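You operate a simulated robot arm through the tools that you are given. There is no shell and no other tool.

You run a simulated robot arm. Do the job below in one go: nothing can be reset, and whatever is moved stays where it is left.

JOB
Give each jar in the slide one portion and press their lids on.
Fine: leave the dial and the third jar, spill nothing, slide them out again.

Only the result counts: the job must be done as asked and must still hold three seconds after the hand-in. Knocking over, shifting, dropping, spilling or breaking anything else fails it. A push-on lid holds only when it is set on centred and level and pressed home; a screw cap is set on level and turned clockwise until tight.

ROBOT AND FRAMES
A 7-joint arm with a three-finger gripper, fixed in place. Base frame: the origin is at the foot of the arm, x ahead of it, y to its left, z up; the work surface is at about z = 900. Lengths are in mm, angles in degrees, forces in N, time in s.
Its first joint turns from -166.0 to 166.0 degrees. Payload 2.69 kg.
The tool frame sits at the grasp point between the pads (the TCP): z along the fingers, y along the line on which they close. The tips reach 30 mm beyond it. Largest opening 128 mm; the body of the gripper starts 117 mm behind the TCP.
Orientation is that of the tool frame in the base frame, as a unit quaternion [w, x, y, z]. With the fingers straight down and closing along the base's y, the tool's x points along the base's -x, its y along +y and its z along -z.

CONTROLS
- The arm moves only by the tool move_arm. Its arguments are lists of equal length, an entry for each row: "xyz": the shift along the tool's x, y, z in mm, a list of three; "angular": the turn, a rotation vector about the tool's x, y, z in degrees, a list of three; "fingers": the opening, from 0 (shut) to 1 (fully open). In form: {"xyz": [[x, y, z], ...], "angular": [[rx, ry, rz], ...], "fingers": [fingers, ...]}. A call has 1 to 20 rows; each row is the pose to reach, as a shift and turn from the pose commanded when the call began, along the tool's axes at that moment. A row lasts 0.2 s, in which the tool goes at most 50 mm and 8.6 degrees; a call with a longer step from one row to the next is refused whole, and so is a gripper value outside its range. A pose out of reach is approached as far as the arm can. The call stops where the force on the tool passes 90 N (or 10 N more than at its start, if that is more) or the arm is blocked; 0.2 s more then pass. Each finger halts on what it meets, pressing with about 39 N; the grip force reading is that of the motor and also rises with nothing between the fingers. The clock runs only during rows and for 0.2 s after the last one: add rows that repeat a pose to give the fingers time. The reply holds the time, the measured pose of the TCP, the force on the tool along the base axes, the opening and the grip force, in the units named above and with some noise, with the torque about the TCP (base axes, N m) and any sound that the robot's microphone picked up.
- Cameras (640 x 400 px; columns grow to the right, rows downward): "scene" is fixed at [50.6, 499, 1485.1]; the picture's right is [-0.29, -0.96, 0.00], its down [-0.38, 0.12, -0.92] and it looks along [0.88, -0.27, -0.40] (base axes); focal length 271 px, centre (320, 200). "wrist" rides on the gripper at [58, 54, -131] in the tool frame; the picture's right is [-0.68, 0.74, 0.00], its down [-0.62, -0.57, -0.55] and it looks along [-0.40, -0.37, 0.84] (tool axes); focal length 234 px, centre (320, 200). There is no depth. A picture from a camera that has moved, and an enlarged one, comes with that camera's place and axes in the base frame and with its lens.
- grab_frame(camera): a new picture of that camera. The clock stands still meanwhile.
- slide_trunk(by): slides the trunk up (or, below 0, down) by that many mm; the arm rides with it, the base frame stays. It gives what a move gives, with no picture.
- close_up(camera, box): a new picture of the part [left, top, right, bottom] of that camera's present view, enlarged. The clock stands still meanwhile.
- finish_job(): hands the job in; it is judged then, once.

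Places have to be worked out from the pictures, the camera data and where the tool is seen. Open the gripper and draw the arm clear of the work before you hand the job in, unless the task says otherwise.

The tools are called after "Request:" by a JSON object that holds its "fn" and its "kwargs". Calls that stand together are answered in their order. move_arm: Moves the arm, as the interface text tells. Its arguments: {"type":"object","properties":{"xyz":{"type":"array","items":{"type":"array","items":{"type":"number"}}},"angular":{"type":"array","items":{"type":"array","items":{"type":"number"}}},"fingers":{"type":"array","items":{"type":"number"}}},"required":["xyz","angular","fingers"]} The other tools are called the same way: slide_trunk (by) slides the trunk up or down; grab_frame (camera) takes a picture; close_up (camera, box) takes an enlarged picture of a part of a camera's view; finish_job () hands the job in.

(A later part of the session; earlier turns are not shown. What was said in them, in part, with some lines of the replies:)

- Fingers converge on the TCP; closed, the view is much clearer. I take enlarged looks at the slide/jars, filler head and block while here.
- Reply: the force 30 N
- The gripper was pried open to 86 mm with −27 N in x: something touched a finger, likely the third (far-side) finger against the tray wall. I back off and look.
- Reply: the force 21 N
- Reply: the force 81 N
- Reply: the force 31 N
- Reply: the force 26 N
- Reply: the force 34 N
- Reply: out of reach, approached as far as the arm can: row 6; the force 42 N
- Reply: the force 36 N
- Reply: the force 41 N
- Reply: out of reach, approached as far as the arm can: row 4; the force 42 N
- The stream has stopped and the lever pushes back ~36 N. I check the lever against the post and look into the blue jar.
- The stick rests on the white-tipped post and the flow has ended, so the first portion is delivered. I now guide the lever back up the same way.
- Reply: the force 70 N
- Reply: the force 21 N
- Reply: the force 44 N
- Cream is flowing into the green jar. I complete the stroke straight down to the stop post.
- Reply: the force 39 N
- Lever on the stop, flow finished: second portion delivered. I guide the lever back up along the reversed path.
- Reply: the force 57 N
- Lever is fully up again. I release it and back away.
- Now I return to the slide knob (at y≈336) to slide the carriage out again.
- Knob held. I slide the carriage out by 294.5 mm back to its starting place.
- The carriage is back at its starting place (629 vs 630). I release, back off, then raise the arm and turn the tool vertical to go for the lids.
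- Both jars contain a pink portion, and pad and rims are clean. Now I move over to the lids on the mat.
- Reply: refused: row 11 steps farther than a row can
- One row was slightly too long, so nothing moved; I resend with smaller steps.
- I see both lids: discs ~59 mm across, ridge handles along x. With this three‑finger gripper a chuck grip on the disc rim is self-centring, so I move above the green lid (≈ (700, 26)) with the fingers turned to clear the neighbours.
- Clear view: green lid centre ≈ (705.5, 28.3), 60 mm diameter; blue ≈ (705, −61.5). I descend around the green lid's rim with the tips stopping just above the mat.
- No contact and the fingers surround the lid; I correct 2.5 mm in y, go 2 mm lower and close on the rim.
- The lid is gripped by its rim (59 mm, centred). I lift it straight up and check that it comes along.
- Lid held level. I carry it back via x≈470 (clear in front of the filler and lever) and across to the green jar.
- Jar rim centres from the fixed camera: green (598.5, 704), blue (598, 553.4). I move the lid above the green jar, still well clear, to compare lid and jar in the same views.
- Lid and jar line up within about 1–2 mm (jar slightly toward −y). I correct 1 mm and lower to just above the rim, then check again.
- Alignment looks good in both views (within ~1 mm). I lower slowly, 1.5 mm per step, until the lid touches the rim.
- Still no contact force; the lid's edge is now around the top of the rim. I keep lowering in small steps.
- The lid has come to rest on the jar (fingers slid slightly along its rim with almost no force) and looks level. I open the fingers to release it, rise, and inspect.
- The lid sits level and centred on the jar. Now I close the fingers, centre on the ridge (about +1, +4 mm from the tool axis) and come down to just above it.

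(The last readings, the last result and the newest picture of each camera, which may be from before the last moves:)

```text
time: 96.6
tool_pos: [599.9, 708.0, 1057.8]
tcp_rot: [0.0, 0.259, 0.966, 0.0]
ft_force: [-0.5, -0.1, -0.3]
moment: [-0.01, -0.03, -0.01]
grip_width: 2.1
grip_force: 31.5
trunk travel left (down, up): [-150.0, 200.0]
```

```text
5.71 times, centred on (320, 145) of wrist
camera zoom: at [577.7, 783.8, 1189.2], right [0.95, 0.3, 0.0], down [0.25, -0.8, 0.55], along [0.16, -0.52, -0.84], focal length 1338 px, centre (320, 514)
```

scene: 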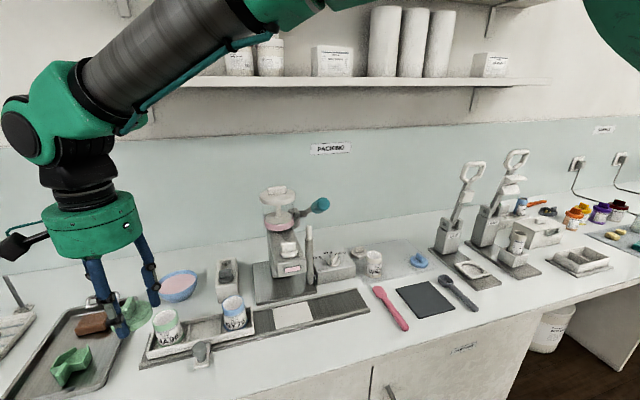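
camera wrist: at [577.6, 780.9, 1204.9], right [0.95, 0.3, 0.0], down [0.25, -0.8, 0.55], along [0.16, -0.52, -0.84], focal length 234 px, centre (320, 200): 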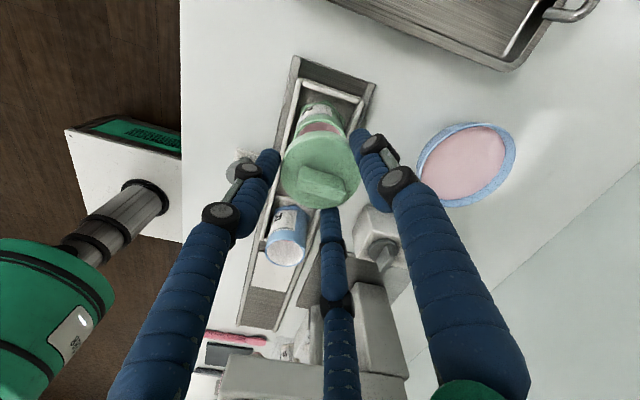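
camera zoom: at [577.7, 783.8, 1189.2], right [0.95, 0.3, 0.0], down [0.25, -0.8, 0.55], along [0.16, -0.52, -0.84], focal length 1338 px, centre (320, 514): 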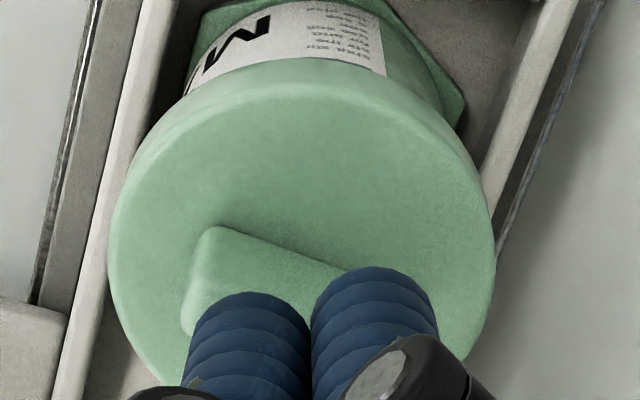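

The two views show the tool sits about 5 mm too far in +y relative to the ridge (the gripped lid earlier revealed a ~3 mm bias in my wrist-view estimate). I correct by (−1.5, −5) and check once more before pressing.

Request:
{"fn": "move_arm", "kwargs": {"xyz": [[-0.6, -2.5, 0], [-1.2, -5.1, 0], [-1.2, -5.1, 3], [-1.2, -5.1, 3]], "angular": [[0, 0, 0], [0, 0, 0], [0, 0, 0], [0, 0, 0]], "fingers": [0, 0, 0, 0]}}

Request:
{"fn": "close_up", "kwargs": {"camera": "scene", "box": [145, 275, 185, 315]}}

Request:
{"fn": "close_up", "kwargs": {"camera": "wrist", "box": [280, 110, 360, 180]}}

```text
time: 97.6
tool_pos: [597.1, 704.3, 1054.7]
tcp_rot: [0.001, 0.259, 0.966, -0.001]
ft_force: [0.4, -0.6, 0.8]
moment: [0.0, -0.01, 0.01]
grip_width: 2.1
grip_force: 31.5
trunk travel left (down, up): [-150.0, 200.0]
```

```text
10.00 times, centred on (165, 295) of scene
camera zoom: at [50.6, 499.0, 1485.1], right [-0.29, -0.96, 0.0], down [-0.38, 0.12, -0.92], along [0.88, -0.27, -0.4], focal length 2714 px, centre (1870, -750)
```

zoom: 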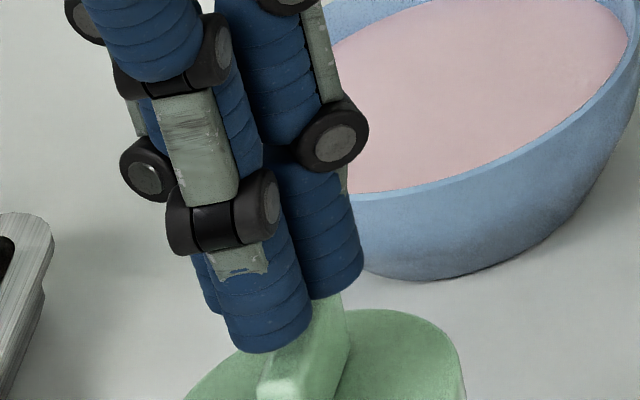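

```text
5.71 times, centred on (320, 145) of wrist
camera zoom: at [574.5, 778.8, 1186.5], right [0.95, 0.3, 0.0], down [0.25, -0.8, 0.55], along [0.16, -0.52, -0.84], focal length 1338 px, centre (320, 514)
```

zoom: 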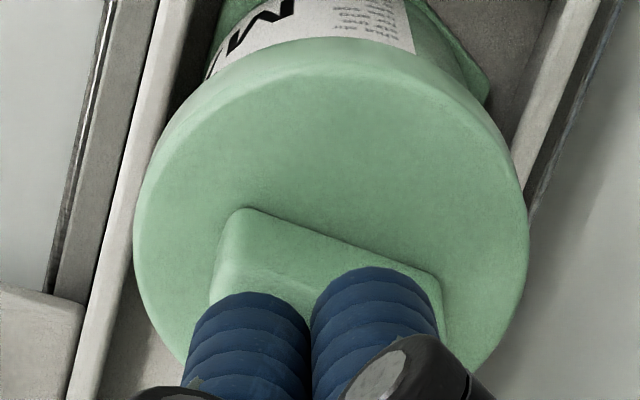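

I shift another (+1, −1.5) mm and lower in small steps until the closed fingertips touch the ridge.

Request:
{"fn": "move_arm", "kwargs": {"xyz": [[-0.8, -0.4, 0], [-1.6, -0.8, 1.5], [-1.6, -0.8, 3], [-1.6, -0.8, 4.5], [-1.6, -0.8, 6], [-1.6, -0.8, 7], [-1.6, -0.8, 8]], "angular": [[0, 0, 0], [0, 0, 0], [0, 0, 0], [0, 0, 0], [0, 0, 0], [0, 0, 0], [0, 0, 0]], "fingers": [0, 0, 0, 0, 0, 0, 0]}}

Request:
{"fn": "close_up", "kwargs": {"camera": "scene", "box": [140, 275, 200, 335]}}

```text
time: 99.2
tool_pos: [598.0, 699.8, 1048.1]
tcp_rot: [0.0, 0.258, 0.966, 0.0]
ft_force: [-0.2, -1.1, -0.1]
moment: [0.03, -0.01, -0.02]
grip_width: 2.0
grip_force: 31.4
trunk travel left (down, up): [-150.0, 200.0]
```

```text
6.67 times, centred on (170, 305) of scene
camera zoom: at [50.6, 499.0, 1485.1], right [-0.29, -0.96, 0.0], down [-0.38, 0.12, -0.92], along [0.88, -0.27, -0.4], focal length 1809 px, centre (1320, -500)
```

zoom: 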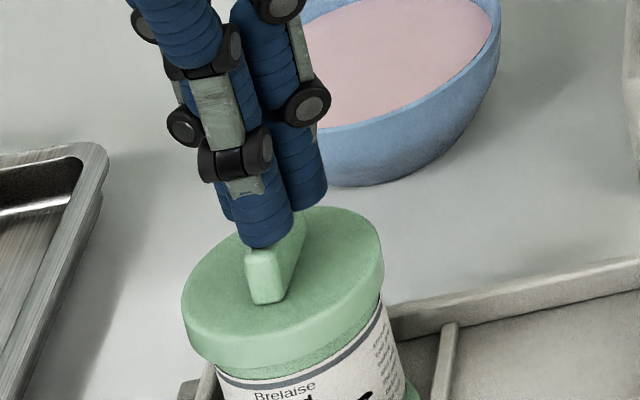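

Fingertips are right above the ridge. I go on down 1 mm per step to make contact and build up pressing force.

Request:
{"fn": "move_arm", "kwargs": {"xyz": [[0, 0, 1], [0, 0, 2], [0, 0, 3], [0, 0, 4], [0, 0, 5]], "angular": [[0, 0, 0], [0, 0, 0], [0, 0, 0], [0, 0, 0], [0, 0, 0]], "fingers": [0, 0, 0, 0, 0]}}

Request:
{"fn": "close_up", "kwargs": {"camera": "scene", "box": [140, 275, 200, 335]}}

```text
time: 100.4
tool_pos: [599.2, 700.7, 1041.0]
tcp_rot: [0.0, 0.259, 0.966, 0.0]
ft_force: [-0.1, -0.4, 0.4]
moment: [0.0, 0.02, -0.02]
grip_width: 2.2
grip_force: 31.8
trunk travel left (down, up): [-150.0, 200.0]
```

```text
6.67 times, centred on (170, 305) of scene
camera zoom: at [50.6, 499.0, 1485.1], right [-0.29, -0.96, 0.0], down [-0.38, 0.12, -0.92], along [0.88, -0.27, -0.4], focal length 1809 px, centre (1320, -500)
```

zoom: 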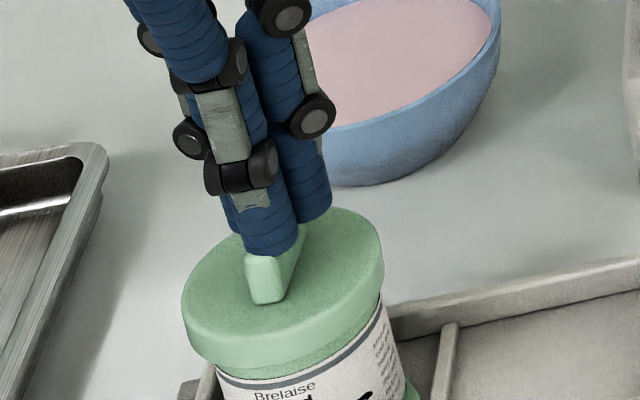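

Request:
{"fn": "move_arm", "kwargs": {"xyz": [[0, 0, 1], [0, 0, 2], [0, 0, 3], [0, 0, 4], [0, 0, 5]], "angular": [[0, 0, 0], [0, 0, 0], [0, 0, 0], [0, 0, 0], [0, 0, 0]], "fingers": [0, 0, 0, 0, 0]}}

Request:
{"fn": "close_up", "kwargs": {"camera": "scene", "box": [140, 275, 200, 335]}}

```text
time: 101.6
tool_pos: [599.4, 700.4, 1041.5]
tcp_rot: [0.001, 0.259, 0.966, 0.002]
ft_force: [2.3, 0.2, 21.9]
moment: [0.05, -0.02, -0.03]
grip_width: 6.3
grip_force: 31.9
trunk travel left (down, up): [-150.0, 200.0]
heard: snap
```

```text
6.67 times, centred on (170, 305) of scene
camera zoom: at [50.6, 499.0, 1485.1], right [-0.29, -0.96, 0.0], down [-0.38, 0.12, -0.92], along [0.88, -0.27, -0.4], focal length 1809 px, centre (1320, -500)
```

zoom: 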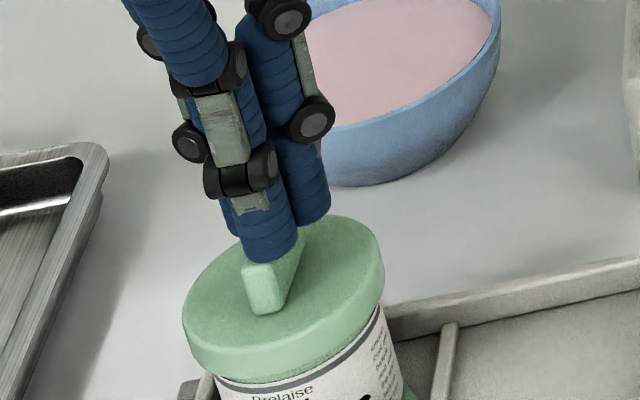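

A snap was heard and the lid moved down. I press a little further (up to ~60 N) to be sure it is fully home.

Request:
{"fn": "move_arm", "kwargs": {"xyz": [[0, 0, 1], [0, 0, 2], [0, 0, 3], [0, 0, 3]], "angular": [[0, 0, 0], [0, 0, 0], [0, 0, 0], [0, 0, 0]], "fingers": [0, 0, 0, 0]}}

Request:
{"fn": "close_up", "kwargs": {"camera": "scene", "box": [140, 275, 200, 335]}}

```text
time: 102.6
tool_pos: [598.6, 699.9, 1040.6]
tcp_rot: [0.001, 0.259, 0.966, 0.002]
ft_force: [5.6, 1.7, 45.4]
moment: [0.14, -0.17, 0.03]
grip_width: 6.1
grip_force: 31.1
trunk travel left (down, up): [-150.0, 200.0]
```

```text
6.67 times, centred on (170, 305) of scene
camera zoom: at [50.6, 499.0, 1485.1], right [-0.29, -0.96, 0.0], down [-0.38, 0.12, -0.92], along [0.88, -0.27, -0.4], focal length 1809 px, centre (1320, -500)
```

zoom: 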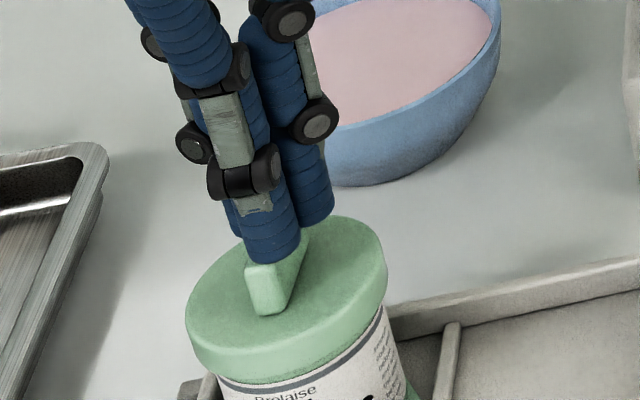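

45 N with no further travel: the green lid is home. I lift off and inspect.

Request:
{"fn": "move_arm", "kwargs": {"xyz": [[0, 0, -4], [0, 0, -15], [0, 0, -40], [0, 0, -70], [0, 0, -100], [0, 0, -110]], "angular": [[0, 0, 0], [0, 0, 0], [0, 0, 0], [0, 0, 0], [0, 0, 0], [0, 0, 0]], "fingers": [0, 0, 0, 0, 0.2, 0.36]}}

Request:
{"fn": "close_up", "kwargs": {"camera": "scene", "box": [145, 290, 205, 350]}}

Request:
{"fn": "close_up", "kwargs": {"camera": "wrist", "box": [240, 60, 400, 240]}}

```text
time: 104.0
tool_pos: [599.3, 701.1, 1144.3]
tcp_rot: [0.0, 0.259, 0.966, -0.001]
ft_force: [1.2, 0.1, -0.4]
moment: [0.02, 0.01, 0.01]
grip_width: 46.3
grip_force: 0.0
trunk travel left (down, up): [-150.0, 200.0]
```

```text
6.67 times, centred on (175, 320) of scene
camera zoom: at [50.6, 499.0, 1485.1], right [-0.29, -0.96, 0.0], down [-0.38, 0.12, -0.92], along [0.88, -0.27, -0.4], focal length 1809 px, centre (1287, -600)
```

zoom: 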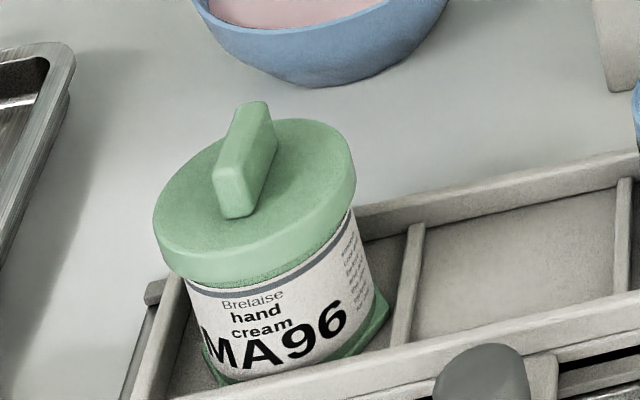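

```text
2.22 times, centred on (320, 150) of wrist
camera zoom: at [576.6, 777.2, 1276.4], right [0.95, 0.3, 0.0], down [0.25, -0.8, 0.55], along [0.16, -0.52, -0.84], focal length 520 px, centre (320, 311)
```

zoom: 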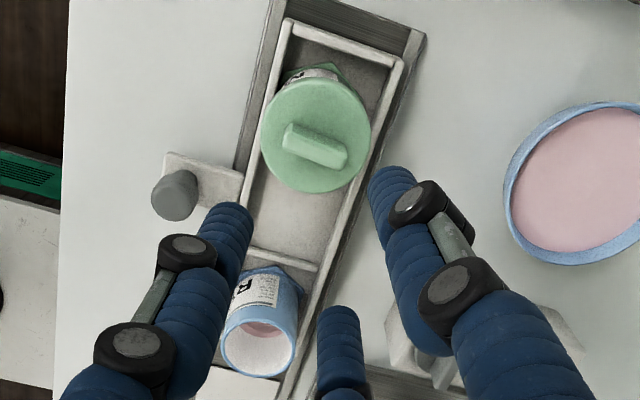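

The green jar's lid is seated and level. I now go back for the blue lid at about (704.5, −62), by the same clear route.

Request:
{"fn": "move_arm", "kwargs": {"xyz": [[25, -14.4, -2], [60, -34.6, -4], [95, -54.8, -6], [111.7, -64.5, -6]], "angular": [[0, 0, 0], [0, 0, 0], [0, 0, 0], [0, 0, 0]], "fingers": [0.36, 0.36, 0.36, 0.36]}}

Request:
{"fn": "move_arm", "kwargs": {"xyz": [[-10, -17.3, 0], [-30, -52, 0], [-52, -90.1, 0], [-74, -128.2, 0], [-96, -166.3, 0], [-118, -204.4, 0], [-140, -242.5, 0], [-162, -280.6, 0], [-184, -318.7, 0], [-206, -356.8, 0], [-228, -394.9, 0], [-250, -433, 0], [-272, -471.1, 0], [-294, -509.2, 0], [-316, -547.3, 0], [-338, -585.4, 0], [-360, -623.5, 0], [-376, -651.3, 0], [-381.5, -660.8, 0]], "angular": [[0, 0, 0], [0, 0, 0], [0, 0, 0], [0, 0, 0], [0, 0, 0], [0, 0, 0], [0, 0, 0], [0, 0, 0], [0, 0, 0], [0, 0, 0], [0, 0, 0], [0, 0, 0], [0, 0, 0], [0, 0, 0], [0, 0, 0], [0, 0, 0], [0, 0, 0], [0, 0, 0], [0, 0, 0]], "fingers": [0.36, 0.36, 0.36, 0.36, 0.36, 0.36, 0.36, 0.36, 0.36, 0.36, 0.36, 0.36, 0.36, 0.36, 0.36, 0.36, 0.4, 0.5, 0.56]}}

Request:
{"fn": "move_arm", "kwargs": {"xyz": [[-35, 20.2, 10], [-72, 41.6, 20], [-109, 62.9, 30], [-146, 84.3, 45], [-180, 103.9, 70], [-202.6, 117, 95], [-202.6, 117, 100]], "angular": [[0, 0, 0], [0, 0, 0], [0, 0, 0], [0, 0, 0], [0, 0, 0], [0, 0, 0], [0, 0, 0]], "fingers": [0.56, 0.56, 0.56, 0.56, 0.56, 0.56, 0.56]}}

Request:
{"fn": "close_up", "kwargs": {"camera": "wrist", "box": [220, 60, 420, 240]}}

```text
time: 105.0
tool_pos: [468.8, 702.7, 1152.6]
tcp_rot: [0.001, 0.259, 0.966, 0.0]
ft_force: [0.4, -0.2, 0.3]
moment: [-0.04, 0.0, 0.0]
grip_width: 46.1
grip_force: 0.0
trunk travel left (down, up): [-150.0, 200.0]
```

```text
time: 109.0
tool_pos: [468.6, -63.0, 1151.0]
tcp_rot: [0.0, 0.259, 0.966, 0.001]
ft_force: [-0.3, -0.1, 0.0]
moment: [-0.01, 0.03, -0.03]
grip_width: 71.5
grip_force: 0.0
trunk travel left (down, up): [-150.0, 200.0]
```

```text
time: 110.6
tool_pos: [703.6, -62.2, 1049.8]
tcp_rot: [-0.001, 0.259, 0.966, 0.0]
ft_force: [0.9, 0.0, -0.2]
moment: [-0.02, 0.04, 0.0]
grip_width: 71.7
grip_force: 0.1
trunk travel left (down, up): [-150.0, 200.0]
```

```text
2.22 times, centred on (320, 150) of wrist
camera zoom: at [682.1, 13.4, 1180.0], right [0.95, 0.3, 0.0], down [0.25, -0.8, 0.55], along [0.16, -0.52, -0.84], focal length 520 px, centre (320, 311)
```

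zoom: 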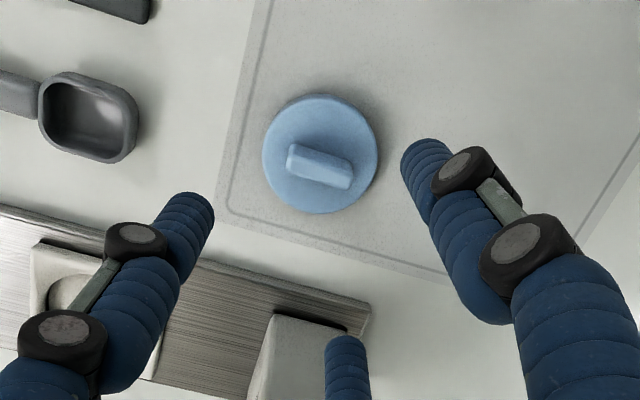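

The blue lid is nearly centred under the tool; I shift 2.5 mm toward −y and descend around its rim.

Request:
{"fn": "move_arm", "kwargs": {"xyz": [[-0.6, -1.1, 30], [-1.25, -2.2, 60], [-1.25, -2.2, 88], [-1.25, -2.2, 104], [-1.25, -2.2, 113], [-1.25, -2.2, 113]], "angular": [[0, 0, 0], [0, 0, 0], [0, 0, 0], [0, 0, 0], [0, 0, 0], [0, 0, 0]], "fingers": [0.56, 0.56, 0.56, 0.56, 0.56, 0.56]}}

Request:
{"fn": "close_up", "kwargs": {"camera": "wrist", "box": [220, 80, 420, 260]}}

```text
time: 112.0
tool_pos: [704.1, -65.8, 937.5]
tcp_rot: [0.0, 0.258, 0.966, 0.0]
ft_force: [0.1, 0.4, -0.2]
moment: [-0.01, -0.01, 0.0]
grip_width: 71.4
grip_force: 0.0
trunk travel left (down, up): [-150.0, 200.0]
```

```text
2.22 times, centred on (320, 170) of wrist
camera zoom: at [683.0, 9.7, 1068.3], right [0.95, 0.3, 0.0], down [0.25, -0.8, 0.55], along [0.16, -0.52, -0.84], focal length 520 px, centre (320, 267)
```

zoom: 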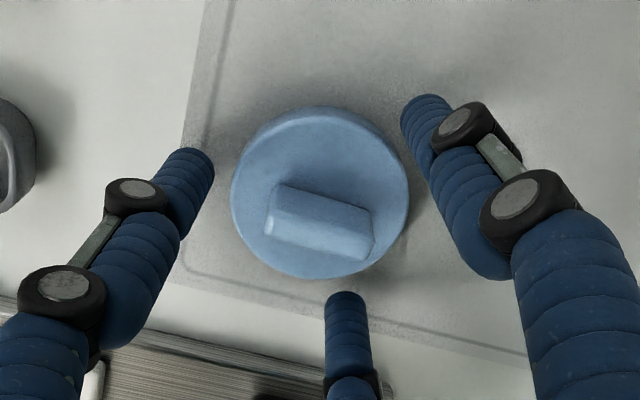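

Request:
{"fn": "move_arm", "kwargs": {"xyz": [[1.7, 1.5, 2.5], [1.7, 1.5, 2.5], [1.7, 1.5, 2.5], [1.7, 1.5, 2.5], [1.7, 1.5, 2.5], [1.7, 1.5, 2.5]], "angular": [[0, 0, 0], [0, 0, 0], [0, 0, 0], [0, 0, 0], [0, 0, 0], [0, 0, 0]], "fingers": [0.56, 0.56, 0.5, 0.4, 0.2, 0.2]}}

Request:
{"fn": "close_up", "kwargs": {"camera": "wrist", "box": [220, 80, 420, 260]}}

```text
time: 113.4
tool_pos: [704.5, -65.0, 933.7]
tcp_rot: [0.0, 0.259, 0.966, 0.0]
ft_force: [-1.1, -0.3, 1.5]
moment: [-0.01, 0.0, 0.0]
grip_width: 59.1
grip_force: 39.3
trunk travel left (down, up): [-150.0, 200.0]
```

```text
2.22 times, centred on (320, 170) of wrist
camera zoom: at [681.6, 11.7, 1065.6], right [0.95, 0.3, 0.0], down [0.25, -0.8, 0.55], along [0.16, -0.52, -0.84], focal length 520 px, centre (320, 267)
```

zoom: 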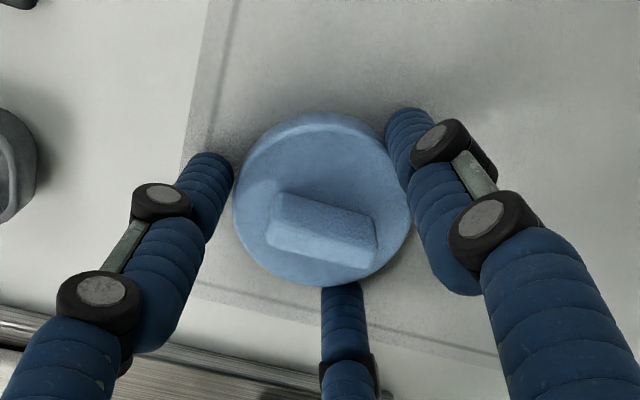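

Blue lid gripped (59.1 mm). I lift it and carry it over to the blue jar by the clear route.

Request:
{"fn": "move_arm", "kwargs": {"xyz": [[0, 0, -5], [0, 0, -20], [0, 0, -50], [0, 0, -85], [0, 0, -120], [0, 0, -155], [0, 0, -165]], "angular": [[0, 0, 0], [0, 0, 0], [0, 0, 0], [0, 0, 0], [0, 0, 0], [0, 0, 0], [0, 0, 0]], "fingers": [0.2, 0.2, 0.2, 0.2, 0.2, 0.2, 0.2]}}

Request:
{"fn": "move_arm", "kwargs": {"xyz": [[20, -11.6, -5], [55, -31.8, -14], [92, -53.1, -23], [129, -74.5, -32], [166, -95.9, -41], [192, -110.9, -47], [202.6, -117, -50]], "angular": [[0, 0, 0], [0, 0, 0], [0, 0, 0], [0, 0, 0], [0, 0, 0], [0, 0, 0], [0, 0, 0]], "fingers": [0.2, 0.2, 0.2, 0.2, 0.2, 0.2, 0.2]}}

Request:
{"fn": "move_arm", "kwargs": {"xyz": [[10, 17.3, 0], [27, 46.8, 0], [48, 83.1, 0], [69, 119.5, 0], [90, 155.9, 0], [111, 192.3, 0], [132, 228.6, 0], [153, 265, 0], [174, 301.4, 0], [195, 337.8, 0], [216, 374.1, 0], [237, 410.5, 0], [258, 446.9, 0], [279, 483.3, 0], [297, 514.4, 0], [306, 530, 0], [308.7, 534.7, 0], [308.7, 534.7, 0]], "angular": [[0, 0, 0], [0, 0, 0], [0, 0, 0], [0, 0, 0], [0, 0, 0], [0, 0, 0], [0, 0, 0], [0, 0, 0], [0, 0, 0], [0, 0, 0], [0, 0, 0], [0, 0, 0], [0, 0, 0], [0, 0, 0], [0, 0, 0], [0, 0, 0], [0, 0, 0], [0, 0, 0]], "fingers": [0.2, 0.2, 0.2, 0.2, 0.2, 0.2, 0.2, 0.2, 0.2, 0.2, 0.2, 0.2, 0.2, 0.2, 0.2, 0.2, 0.2, 0.2]}}

Request:
{"fn": "grab_frame", "kwargs": {"camera": "wrist"}}

Request:
{"fn": "grab_frame", "kwargs": {"camera": "scene"}}

```text
time: 115.0
tool_pos: [703.3, -60.7, 1099.9]
tcp_rot: [0.0, 0.259, 0.966, 0.001]
ft_force: [-0.8, 1.0, -0.3]
moment: [-0.03, -0.02, -0.02]
grip_width: 58.7
grip_force: 39.3
trunk travel left (down, up): [-150.0, 200.0]
```

```text
time: 116.6
tool_pos: [467.0, -60.6, 1151.0]
tcp_rot: [0.0, 0.259, 0.966, 0.0]
ft_force: [-0.5, 0.1, 0.0]
moment: [-0.02, -0.02, 0.01]
grip_width: 59.0
grip_force: 39.0
trunk travel left (down, up): [-150.0, 200.0]
```

```text
time: 120.4
tool_pos: [467.9, 553.7, 1151.9]
tcp_rot: [0.0, 0.259, 0.966, 0.001]
ft_force: [0.7, 0.0, -0.3]
moment: [0.01, -0.02, -0.01]
grip_width: 59.2
grip_force: 39.5
trunk travel left (down, up): [-150.0, 200.0]
```

```text
taken
camera wrist: at [445.9, 630.1, 1283.0], right [0.95, 0.3, 0.0], down [0.25, -0.8, 0.55], along [0.16, -0.52, -0.84], focal length 234 px, centre (320, 200)
```

wrist: 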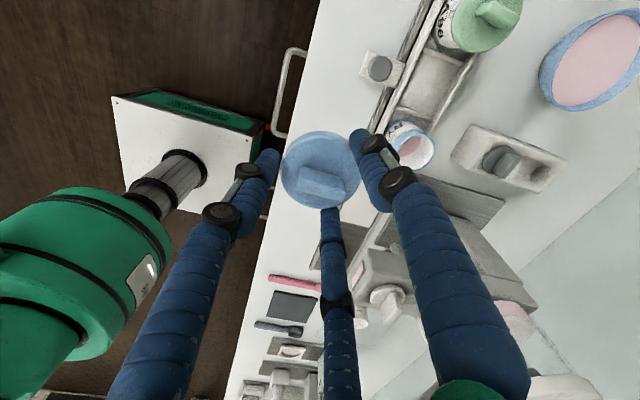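

```text
taken
```

scene: 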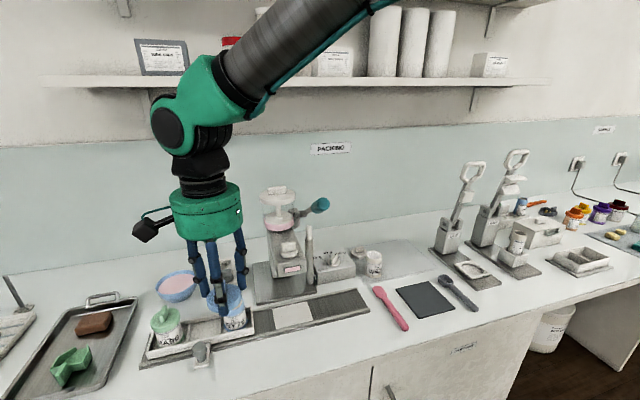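

Request:
{"fn": "close_up", "kwargs": {"camera": "scene", "box": [210, 285, 260, 335]}}

Request:
{"fn": "close_up", "kwargs": {"camera": "scene", "box": [140, 290, 200, 350]}}

```text
8.00 times, centred on (235, 310) of scene
camera zoom: at [50.6, 499.0, 1485.1], right [-0.29, -0.96, 0.0], down [-0.38, 0.12, -0.92], along [0.88, -0.27, -0.4], focal length 2171 px, centre (1000, -680)
```

zoom: 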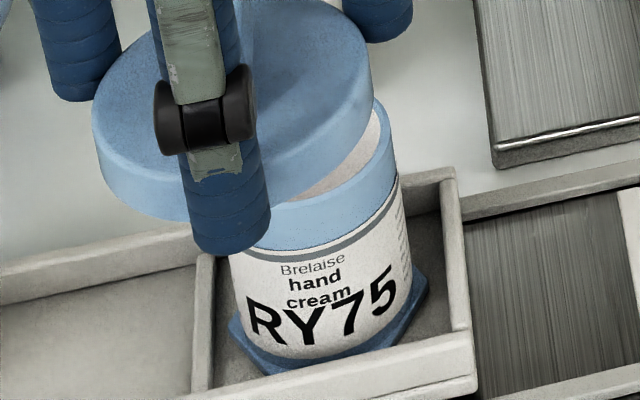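

```text
6.67 times, centred on (170, 320) of scene
camera zoom: at [50.6, 499.0, 1485.1], right [-0.29, -0.96, 0.0], down [-0.38, 0.12, -0.92], along [0.88, -0.27, -0.4], focal length 1809 px, centre (1320, -600)
```

zoom: 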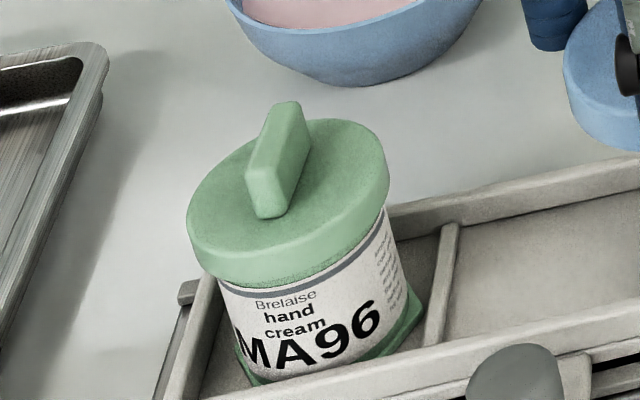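

Blue jar hasn't moved. I bring the lid above it at the same height as I did for the green one, to compare the same view.

Request:
{"fn": "move_arm", "kwargs": {"xyz": [[-20, 11.5, 8], [-48, 27.7, 25], [-78, 45, 45], [-103, 59.2, 66], [-113.1, 64.9, 77], [-113.1, 64.9, 77]], "angular": [[0, 0, 0], [0, 0, 0], [0, 0, 0], [0, 0, 0], [0, 0, 0], [0, 0, 0]], "fingers": [0.2, 0.2, 0.2, 0.2, 0.2, 0.2]}}

Request:
{"fn": "close_up", "kwargs": {"camera": "wrist", "box": [240, 80, 400, 240]}}

Request:
{"fn": "close_up", "kwargs": {"camera": "scene", "box": [200, 265, 270, 335]}}

```text
time: 121.8
tool_pos: [598.1, 554.8, 1072.9]
tcp_rot: [0.0, 0.258, 0.966, 0.0]
ft_force: [0.0, 0.3, -0.1]
moment: [0.0, 0.04, 0.01]
grip_width: 58.8
grip_force: 38.9
trunk travel left (down, up): [-150.0, 200.0]
```

```text
2.50 times, centred on (320, 160) of wrist
camera zoom: at [576.0, 630.6, 1203.7], right [0.95, 0.3, 0.0], down [0.25, -0.8, 0.55], along [0.16, -0.52, -0.84], focal length 585 px, centre (320, 300)
```

zoom: 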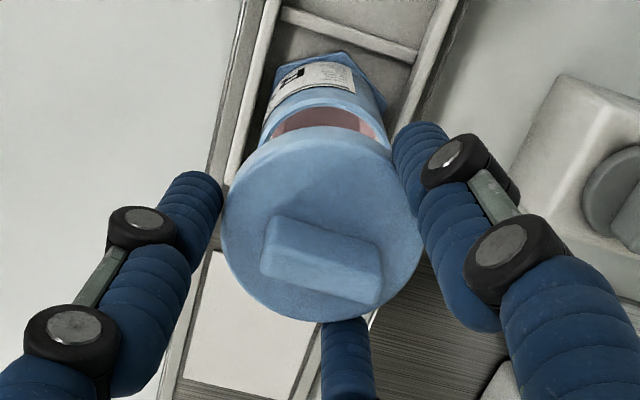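

```text
5.71 times, centred on (235, 300) of scene
camera zoom: at [50.6, 499.0, 1485.1], right [-0.29, -0.96, 0.0], down [-0.38, 0.12, -0.92], along [0.88, -0.27, -0.4], focal length 1551 px, centre (806, -371)
```

zoom: 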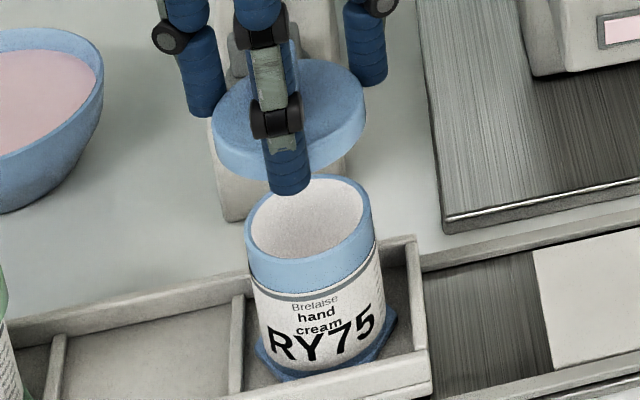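

The lid is aligned within ~1.5 mm; I shift (+1.6, −0.5) and lower toward the rim, slowing near contact (green one seated near TCP z≈1019).

Request:
{"fn": "move_arm", "kwargs": {"xyz": [[-1.6, 0.4, 10], [-1.6, 0.4, 25], [-1.6, 0.4, 36], [-1.6, 0.4, 43], [-1.6, 0.4, 47], [-1.6, 0.4, 50], [-1.6, 0.4, 50]], "angular": [[0, 0, 0], [0, 0, 0], [0, 0, 0], [0, 0, 0], [0, 0, 0], [0, 0, 0], [0, 0, 0]], "fingers": [0.2, 0.2, 0.2, 0.2, 0.2, 0.2, 0.2]}}

Request:
{"fn": "close_up", "kwargs": {"camera": "scene", "box": [210, 285, 260, 335]}}

Request:
{"fn": "close_up", "kwargs": {"camera": "wrist", "box": [240, 80, 400, 240]}}

```text
time: 123.4
tool_pos: [600.3, 553.7, 1022.5]
tcp_rot: [0.001, 0.259, 0.966, 0.0]
ft_force: [-0.4, 0.0, -0.3]
moment: [-0.03, 0.01, 0.01]
grip_width: 59.0
grip_force: 39.1
trunk travel left (down, up): [-150.0, 200.0]
```

```text
8.00 times, centred on (235, 310) of scene
camera zoom: at [50.6, 499.0, 1485.1], right [-0.29, -0.96, 0.0], down [-0.38, 0.12, -0.92], along [0.88, -0.27, -0.4], focal length 2171 px, centre (1000, -680)
```

zoom: 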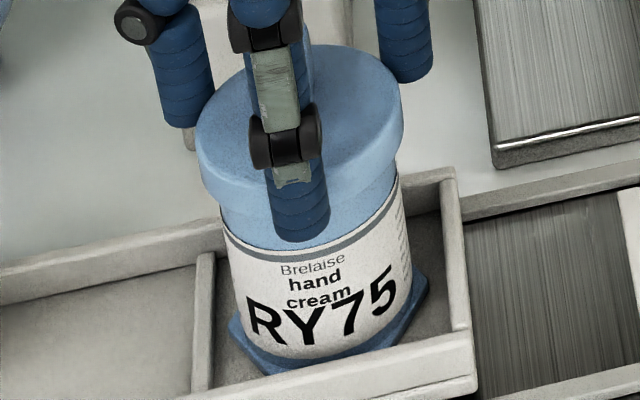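

```text
2.50 times, centred on (320, 160) of wrist
camera zoom: at [577.9, 630.2, 1154.4], right [0.95, 0.3, 0.0], down [0.25, -0.8, 0.55], along [0.16, -0.52, -0.84], focal length 585 px, centre (320, 300)
```

zoom: 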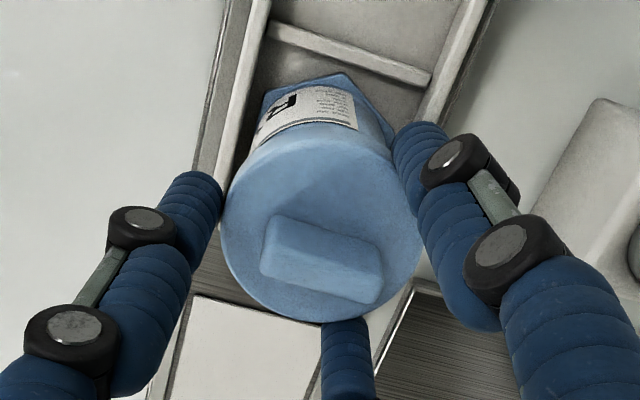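

The lid is ~1.3 mm toward +y of the jar axis; I correct and lower the last few millimetres.

Request:
{"fn": "move_arm", "kwargs": {"xyz": [[-0.6, -1.0, 0], [-0.6, -1.0, 1.5], [-0.6, -1.0, 3], [-0.6, -1.0, 4], [-0.6, -1.0, 5], [-0.6, -1.0, 5]], "angular": [[0, 0, 0], [0, 0, 0], [0, 0, 0], [0, 0, 0], [0, 0, 0], [0, 0, 0]], "fingers": [0.2, 0.2, 0.2, 0.2, 0.2, 0.2]}}

Request:
{"fn": "close_up", "kwargs": {"camera": "scene", "box": [210, 285, 260, 335]}}

```text
time: 124.8
tool_pos: [600.6, 551.6, 1018.2]
tcp_rot: [0.0, 0.258, 0.966, 0.0]
ft_force: [0.2, 0.6, 0.0]
moment: [-0.02, 0.0, -0.01]
grip_width: 58.7
grip_force: 39.1
trunk travel left (down, up): [-150.0, 200.0]
```

```text
8.00 times, centred on (235, 310) of scene
camera zoom: at [50.6, 499.0, 1485.1], right [-0.29, -0.96, 0.0], down [-0.38, 0.12, -0.92], along [0.88, -0.27, -0.4], focal length 2171 px, centre (1000, -680)
```

zoom: 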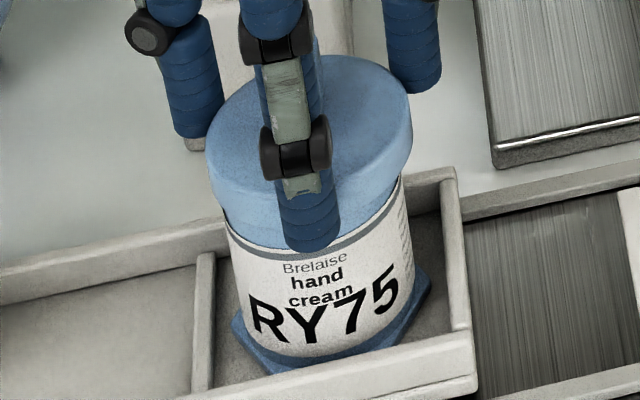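

Request:
{"fn": "move_arm", "kwargs": {"xyz": [[0, 0, 1], [0, 0, 2], [0, 0, 3], [0, 0, 3]], "angular": [[0, 0, 0], [0, 0, 0], [0, 0, 0], [0, 0, 0]], "fingers": [0.2, 0.2, 0.2, 0.2]}}

Request:
{"fn": "close_up", "kwargs": {"camera": "scene", "box": [210, 285, 260, 335]}}

```text
time: 125.8
tool_pos: [598.9, 552.6, 1015.3]
tcp_rot: [0.0, 0.258, 0.966, 0.0]
ft_force: [0.5, -0.1, -0.6]
moment: [-0.03, 0.0, 0.0]
grip_width: 59.1
grip_force: 38.9
trunk travel left (down, up): [-150.0, 200.0]
```

```text
8.00 times, centred on (235, 310) of scene
camera zoom: at [50.6, 499.0, 1485.1], right [-0.29, -0.96, 0.0], down [-0.38, 0.12, -0.92], along [0.88, -0.27, -0.4], focal length 2171 px, centre (1000, -680)
```

zoom: 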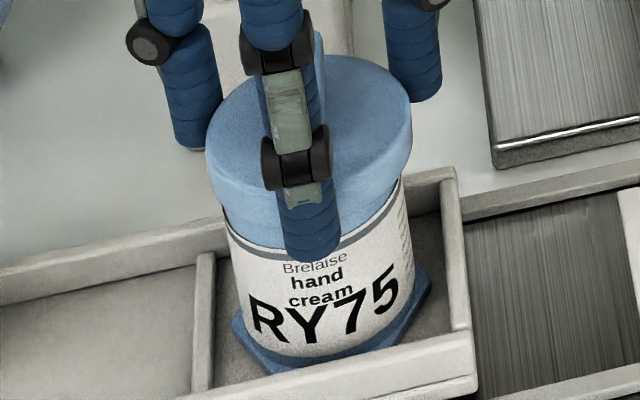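

The lid rests on the rim (fingers slid past without moving it). I open, rise, and check it sits level.

Request:
{"fn": "move_arm", "kwargs": {"xyz": [[0, 0, 0], [0, 0, 0], [0, 0, 0], [0, 0, -15], [0, 0, -35], [0, 0, -60], [0, 0, -85], [0, 0, -85]], "angular": [[0, 0, 0], [0, 0, 0], [0, 0, 0], [0, 0, 0], [0, 0, 0], [0, 0, 0], [0, 0, 0], [0, 0, 0]], "fingers": [0.5, 0.58, 0.58, 0.58, 0.58, 0.58, 0.58, 0.58]}}

Request:
{"fn": "close_up", "kwargs": {"camera": "scene", "box": [210, 285, 260, 335]}}

Request:
{"fn": "close_up", "kwargs": {"camera": "wrist", "box": [240, 80, 400, 240]}}

```text
time: 127.6
tool_pos: [601.4, 555.2, 1099.4]
tcp_rot: [0.0, 0.258, 0.966, 0.0]
ft_force: [-0.3, 0.7, -0.8]
moment: [0.05, 0.0, 0.01]
grip_width: 73.6
grip_force: 0.2
trunk travel left (down, up): [-150.0, 200.0]
```

```text
8.00 times, centred on (235, 310) of scene
camera zoom: at [50.6, 499.0, 1485.1], right [-0.29, -0.96, 0.0], down [-0.38, 0.12, -0.92], along [0.88, -0.27, -0.4], focal length 2171 px, centre (1000, -680)
```

zoom: 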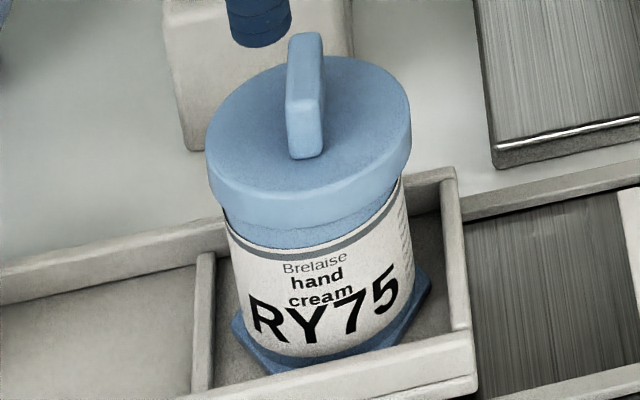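

```text
2.50 times, centred on (320, 160) of wrist
camera zoom: at [578.6, 631.5, 1230.5], right [0.95, 0.3, 0.0], down [0.25, -0.8, 0.55], along [0.16, -0.52, -0.84], focal length 585 px, centre (320, 300)
```

zoom: 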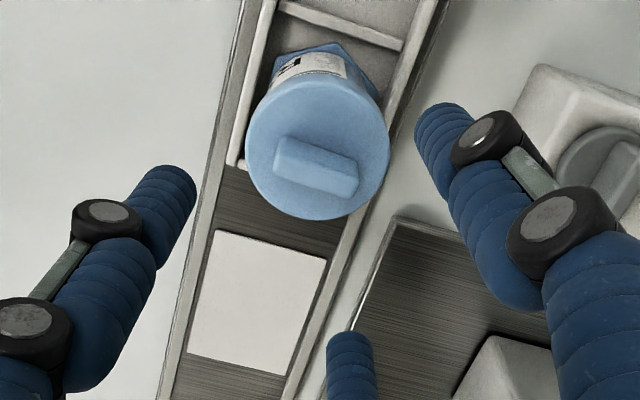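

Blue lid sits level and centred. I close the fingers, shift to the ridge centre (−0.5, −3.6), and lower to just above it.

Request:
{"fn": "move_arm", "kwargs": {"xyz": [[-0.7, -1.7, 0], [-1.4, -3.4, 0], [-1.4, -3.4, 15], [-1.4, -3.4, 30], [-1.4, -3.4, 43], [-1.4, -3.4, 43]], "angular": [[0, 0, 0], [0, 0, 0], [0, 0, 0], [0, 0, 0], [0, 0, 0], [0, 0, 0]], "fingers": [0.2, 0, 0, 0, 0, 0]}}

Request:
{"fn": "close_up", "kwargs": {"camera": "scene", "box": [205, 260, 265, 320]}}

Request:
{"fn": "close_up", "kwargs": {"camera": "wrist", "box": [280, 110, 360, 180]}}

```text
time: 129.0
tool_pos: [598.6, 550.6, 1056.5]
tcp_rot: [0.0, 0.259, 0.966, 0.0]
ft_force: [0.2, -0.2, 0.2]
moment: [-0.03, 0.05, -0.01]
grip_width: 2.1
grip_force: 31.6
trunk travel left (down, up): [-150.0, 200.0]
```

```text
6.67 times, centred on (235, 290) of scene
camera zoom: at [50.6, 499.0, 1485.1], right [-0.29, -0.96, 0.0], down [-0.38, 0.12, -0.92], along [0.88, -0.27, -0.4], focal length 1809 px, centre (887, -400)
```

zoom: 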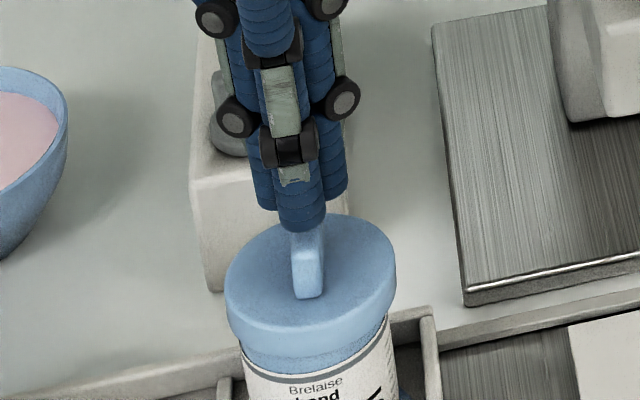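

```text
5.71 times, centred on (320, 145) of wrist
camera zoom: at [576.3, 626.3, 1187.0], right [0.95, 0.3, 0.0], down [0.25, -0.8, 0.55], along [0.16, -0.52, -0.84], focal length 1338 px, centre (320, 514)
```

zoom: 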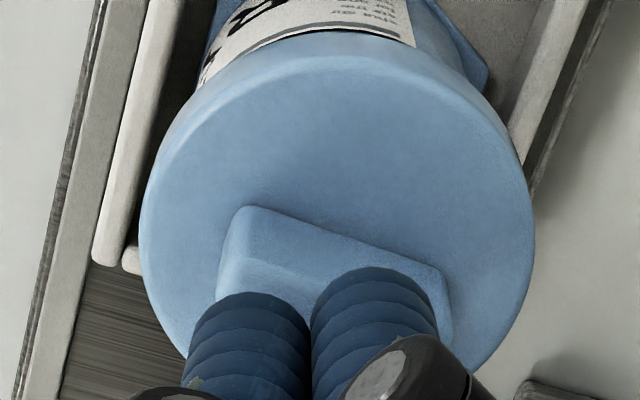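

Tips are over the ridge. I apply a final (+1.5, −1.5) shift and lower to contact, then press in 1 mm steps as for the green lid.

Request:
{"fn": "move_arm", "kwargs": {"xyz": [[-2.0, -0.6, 1], [-2.0, -0.6, 4], [-2.0, -0.6, 7], [-2.0, -0.6, 10], [-2.0, -0.6, 11], [-2.0, -0.6, 12], [-2.0, -0.6, 13]], "angular": [[0, 0, 0], [0, 0, 0], [0, 0, 0], [0, 0, 0], [0, 0, 0], [0, 0, 0], [0, 0, 0]], "fingers": [0, 0, 0, 0, 0, 0, 0]}}

Request:
{"fn": "close_up", "kwargs": {"camera": "scene", "box": [205, 270, 265, 330]}}

```text
time: 130.6
tool_pos: [602.2, 547.2, 1043.9]
tcp_rot: [0.0, 0.259, 0.966, 0.0]
ft_force: [-0.4, -0.4, 0.2]
moment: [0.01, 0.02, -0.01]
grip_width: 2.0
grip_force: 31.9
trunk travel left (down, up): [-150.0, 200.0]
```

```text
6.67 times, centred on (235, 300) of scene
camera zoom: at [50.6, 499.0, 1485.1], right [-0.29, -0.96, 0.0], down [-0.38, 0.12, -0.92], along [0.88, -0.27, -0.4], focal length 1809 px, centre (887, -467)
```

zoom: 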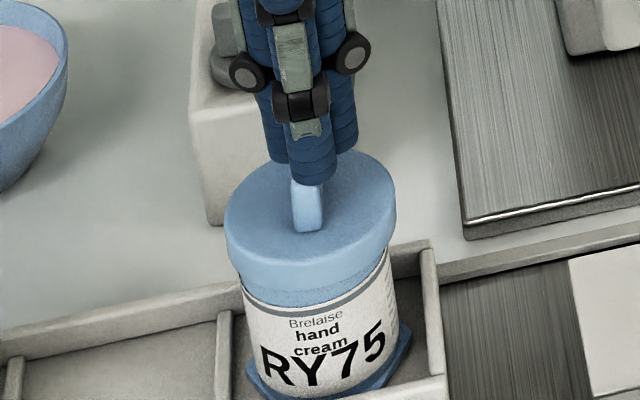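

Request:
{"fn": "move_arm", "kwargs": {"xyz": [[0, 0, 1], [0, 0, 2], [0, 0, 3], [0, 0, 4], [0, 0, 5]], "angular": [[0, 0, 0], [0, 0, 0], [0, 0, 0], [0, 0, 0], [0, 0, 0]], "fingers": [0, 0, 0, 0, 0]}}

Request:
{"fn": "close_up", "kwargs": {"camera": "scene", "box": [205, 270, 265, 330]}}

```text
time: 131.8
tool_pos: [600.5, 548.7, 1040.5]
tcp_rot: [0.001, 0.259, 0.966, 0.0]
ft_force: [1.8, 2.9, 11.8]
moment: [0.13, -0.01, 0.01]
grip_width: 5.9
grip_force: 31.8
trunk travel left (down, up): [-150.0, 200.0]
heard: snap
```

```text
6.67 times, centred on (235, 300) of scene
camera zoom: at [50.6, 499.0, 1485.1], right [-0.29, -0.96, 0.0], down [-0.38, 0.12, -0.92], along [0.88, -0.27, -0.4], focal length 1809 px, centre (887, -467)
```

zoom: 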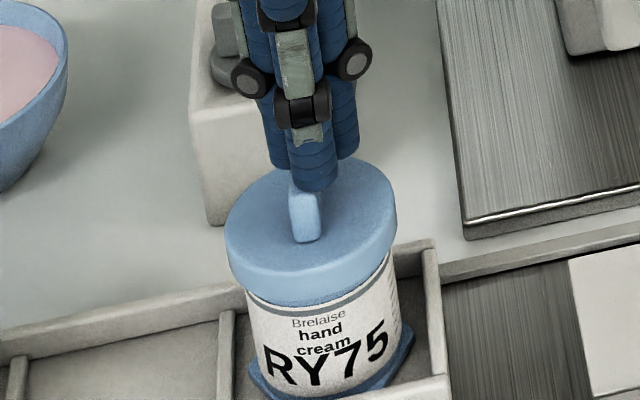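

A snap again and the blue lid dropped home. I press a bit more to confirm it is solid.

Request:
{"fn": "move_arm", "kwargs": {"xyz": [[0, 0, 1], [0, 0, 2], [0, 0, 3], [0, 0, 3.5], [0, 0, 3.5]], "angular": [[0, 0, 0], [0, 0, 0], [0, 0, 0], [0, 0, 0], [0, 0, 0]], "fingers": [0, 0, 0, 0, 0]}}

Request:
{"fn": "close_up", "kwargs": {"camera": "scene", "box": [205, 270, 265, 330]}}

```text
time: 133.0
tool_pos: [600.7, 548.3, 1039.0]
tcp_rot: [0.001, 0.259, 0.966, 0.002]
ft_force: [1.5, 2.5, 53.0]
moment: [0.28, 0.08, 0.01]
grip_width: 6.1
grip_force: 31.7
trunk travel left (down, up): [-150.0, 200.0]
```

```text
6.67 times, centred on (235, 300) of scene
camera zoom: at [50.6, 499.0, 1485.1], right [-0.29, -0.96, 0.0], down [-0.38, 0.12, -0.92], along [0.88, -0.27, -0.4], focal length 1809 px, centre (887, -467)
```

zoom: 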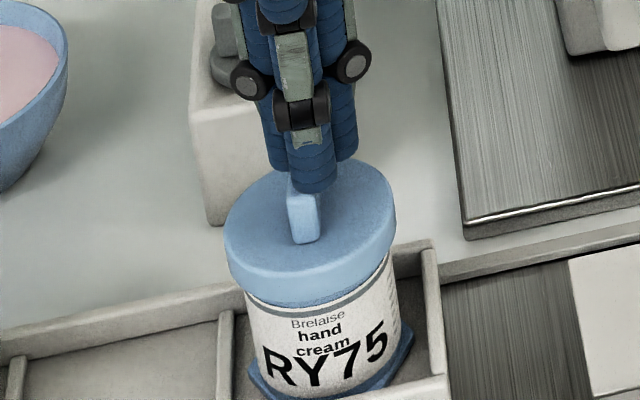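

53 N with no further travel: the blue lid is home. I lift off, open the gripper, move clear, and inspect everything.

Request:
{"fn": "move_arm", "kwargs": {"xyz": [[0, 0, -5], [0, 0, -20], [0, 0, -50], [0, 0, -85], [0, 0, -120], [0, 0, -150]], "angular": [[0, 0, 0], [0, 0, 0], [0, 0, 0], [0, 0, 0], [0, 0, 0], [0, 0, 0]], "fingers": [0, 0, 0, 0, 0.5, 1]}}

Request:
{"fn": "move_arm", "kwargs": {"xyz": [[30, -17.3, -20], [65, -37.5, -40], [100, -57.7, -60], [135, -78, -80], [170, -98, -100], [180, -104, -110], [180, -104, -110]], "angular": [[0, 0, 0], [0, 0, 0], [0, 0, 0], [0, 0, 0], [0, 0, 0], [0, 0, 0], [0, 0, 0]], "fingers": [1, 1, 1, 1, 1, 1, 1]}}

Request:
{"fn": "grab_frame", "kwargs": {"camera": "scene"}}

Request:
{"fn": "close_up", "kwargs": {"camera": "scene", "box": [130, 260, 330, 380]}}

Request:
{"fn": "grab_frame", "kwargs": {"camera": "wrist"}}

```text
time: 134.4
tool_pos: [601.2, 547.3, 1185.3]
tcp_rot: [-0.001, 0.259, 0.966, 0.0]
ft_force: [0.9, -0.3, 0.5]
moment: [-0.02, 0.02, 0.0]
grip_width: 127.5
grip_force: 0.5
trunk travel left (down, up): [-150.0, 200.0]
```

```text
time: 136.0
tool_pos: [392.3, 550.5, 1297.4]
tcp_rot: [0.001, 0.259, 0.966, 0.0]
ft_force: [0.0, -0.2, 0.3]
moment: [-0.01, 0.01, 0.02]
grip_width: 128.0
grip_force: 0.1
trunk travel left (down, up): [-150.0, 200.0]
```

```text
taken
```

scene: 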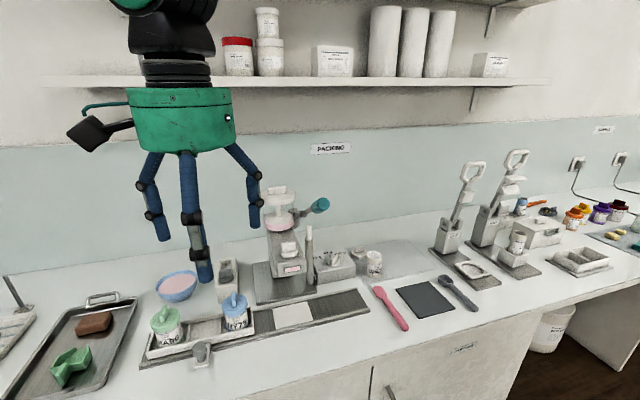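

```text
3.20 times, centred on (230, 320) of scene
camera zoom: at [50.6, 499.0, 1485.1], right [-0.29, -0.96, 0.0], down [-0.38, 0.12, -0.92], along [0.88, -0.27, -0.4], focal length 868 px, centre (608, -184)
```

zoom: 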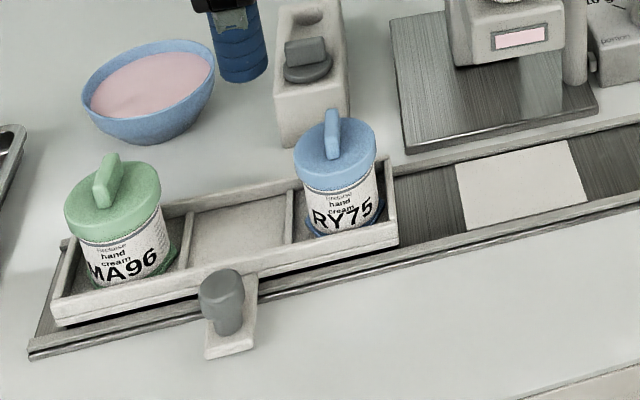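

```text
taken
camera wrist: at [369.7, 625.7, 1428.9], right [0.95, 0.3, 0.0], down [0.25, -0.8, 0.55], along [0.16, -0.52, -0.84], focal length 234 px, centre (320, 200)
```

wrist: 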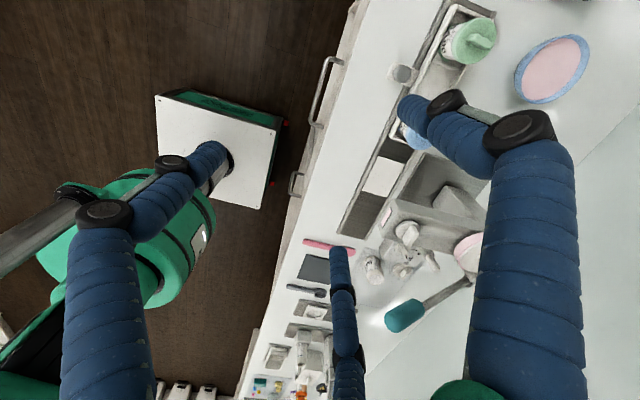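

The carriage is exactly where it started, both jars lidded. A last check of the dial, third jar, lever, and lid seating.

Request:
{"fn": "close_up", "kwargs": {"camera": "scene", "box": [240, 180, 400, 300]}}

Request:
{"fn": "close_up", "kwargs": {"camera": "scene", "box": [205, 280, 265, 340]}}

Request:
{"fn": "close_up", "kwargs": {"camera": "scene", "box": [140, 295, 200, 355]}}

```text
3.33 times, centred on (320, 240) of scene
camera zoom: at [50.6, 499.0, 1485.1], right [-0.29, -0.96, 0.0], down [-0.38, 0.12, -0.92], along [0.88, -0.27, -0.4], focal length 905 px, centre (320, 67)
```

zoom: 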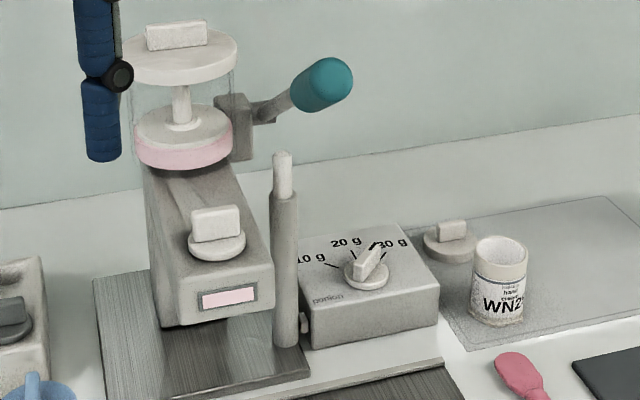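

```text
6.67 times, centred on (235, 310) of scene
camera zoom: at [50.6, 499.0, 1485.1], right [-0.29, -0.96, 0.0], down [-0.38, 0.12, -0.92], along [0.88, -0.27, -0.4], focal length 1809 px, centre (887, -533)
```

zoom: 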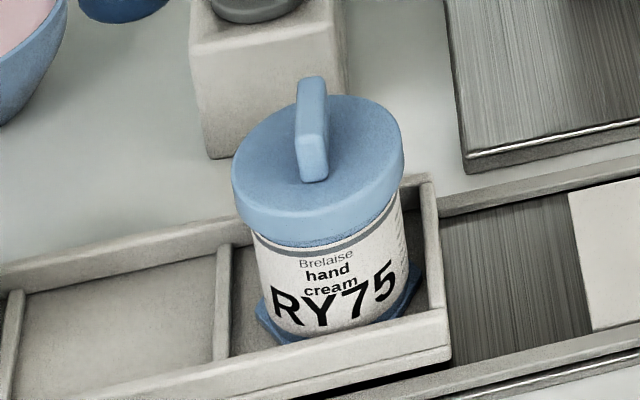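

```text
6.67 times, centred on (170, 325) of scene
camera zoom: at [50.6, 499.0, 1485.1], right [-0.29, -0.96, 0.0], down [-0.38, 0.12, -0.92], along [0.88, -0.27, -0.4], focal length 1809 px, centre (1320, -633)
```

zoom: 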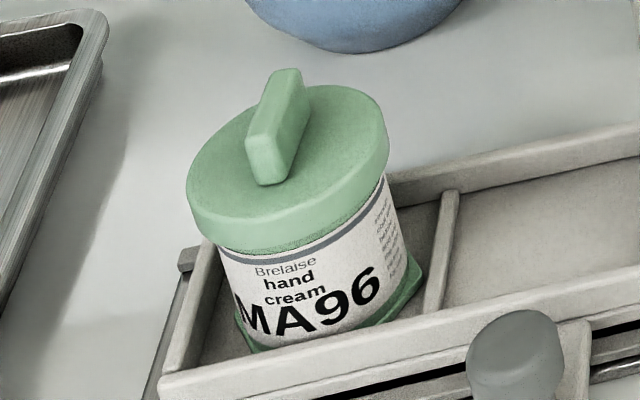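

Both lids are level and seated. The dial still points to 30 g, the third jar is untouched, the lever is up, and the slide is out with nothing spilled. The gripper is open and clear of the work, so I hand the job in.

Request:
{"fn": "finish_job", "kwargs": {}}

```text
The job is handed in.
```

Both jars in the slide got one portion each, their lids are pressed on, and the slide is back at its starting place. I have handed the job in but have no result back from the judging.

- **Portions:** I pulled the filler lever once for each jar, down to its stop. Cream showed in the bottom of both jars, and the rims and the pad under the nozzle stayed clean.
- **Lids:** Green went on MA96 and blue on RY75. Each lid snapped when pressed and then held about 45–53 N without moving further. Both look level and centred.
- **Left alone:** The dial still points to 30 g, and the third jar and its lid were not touched. The lever is back up.

The slide is within about a millimetre of where it began. The gripper is open and the arm is clear of the work.
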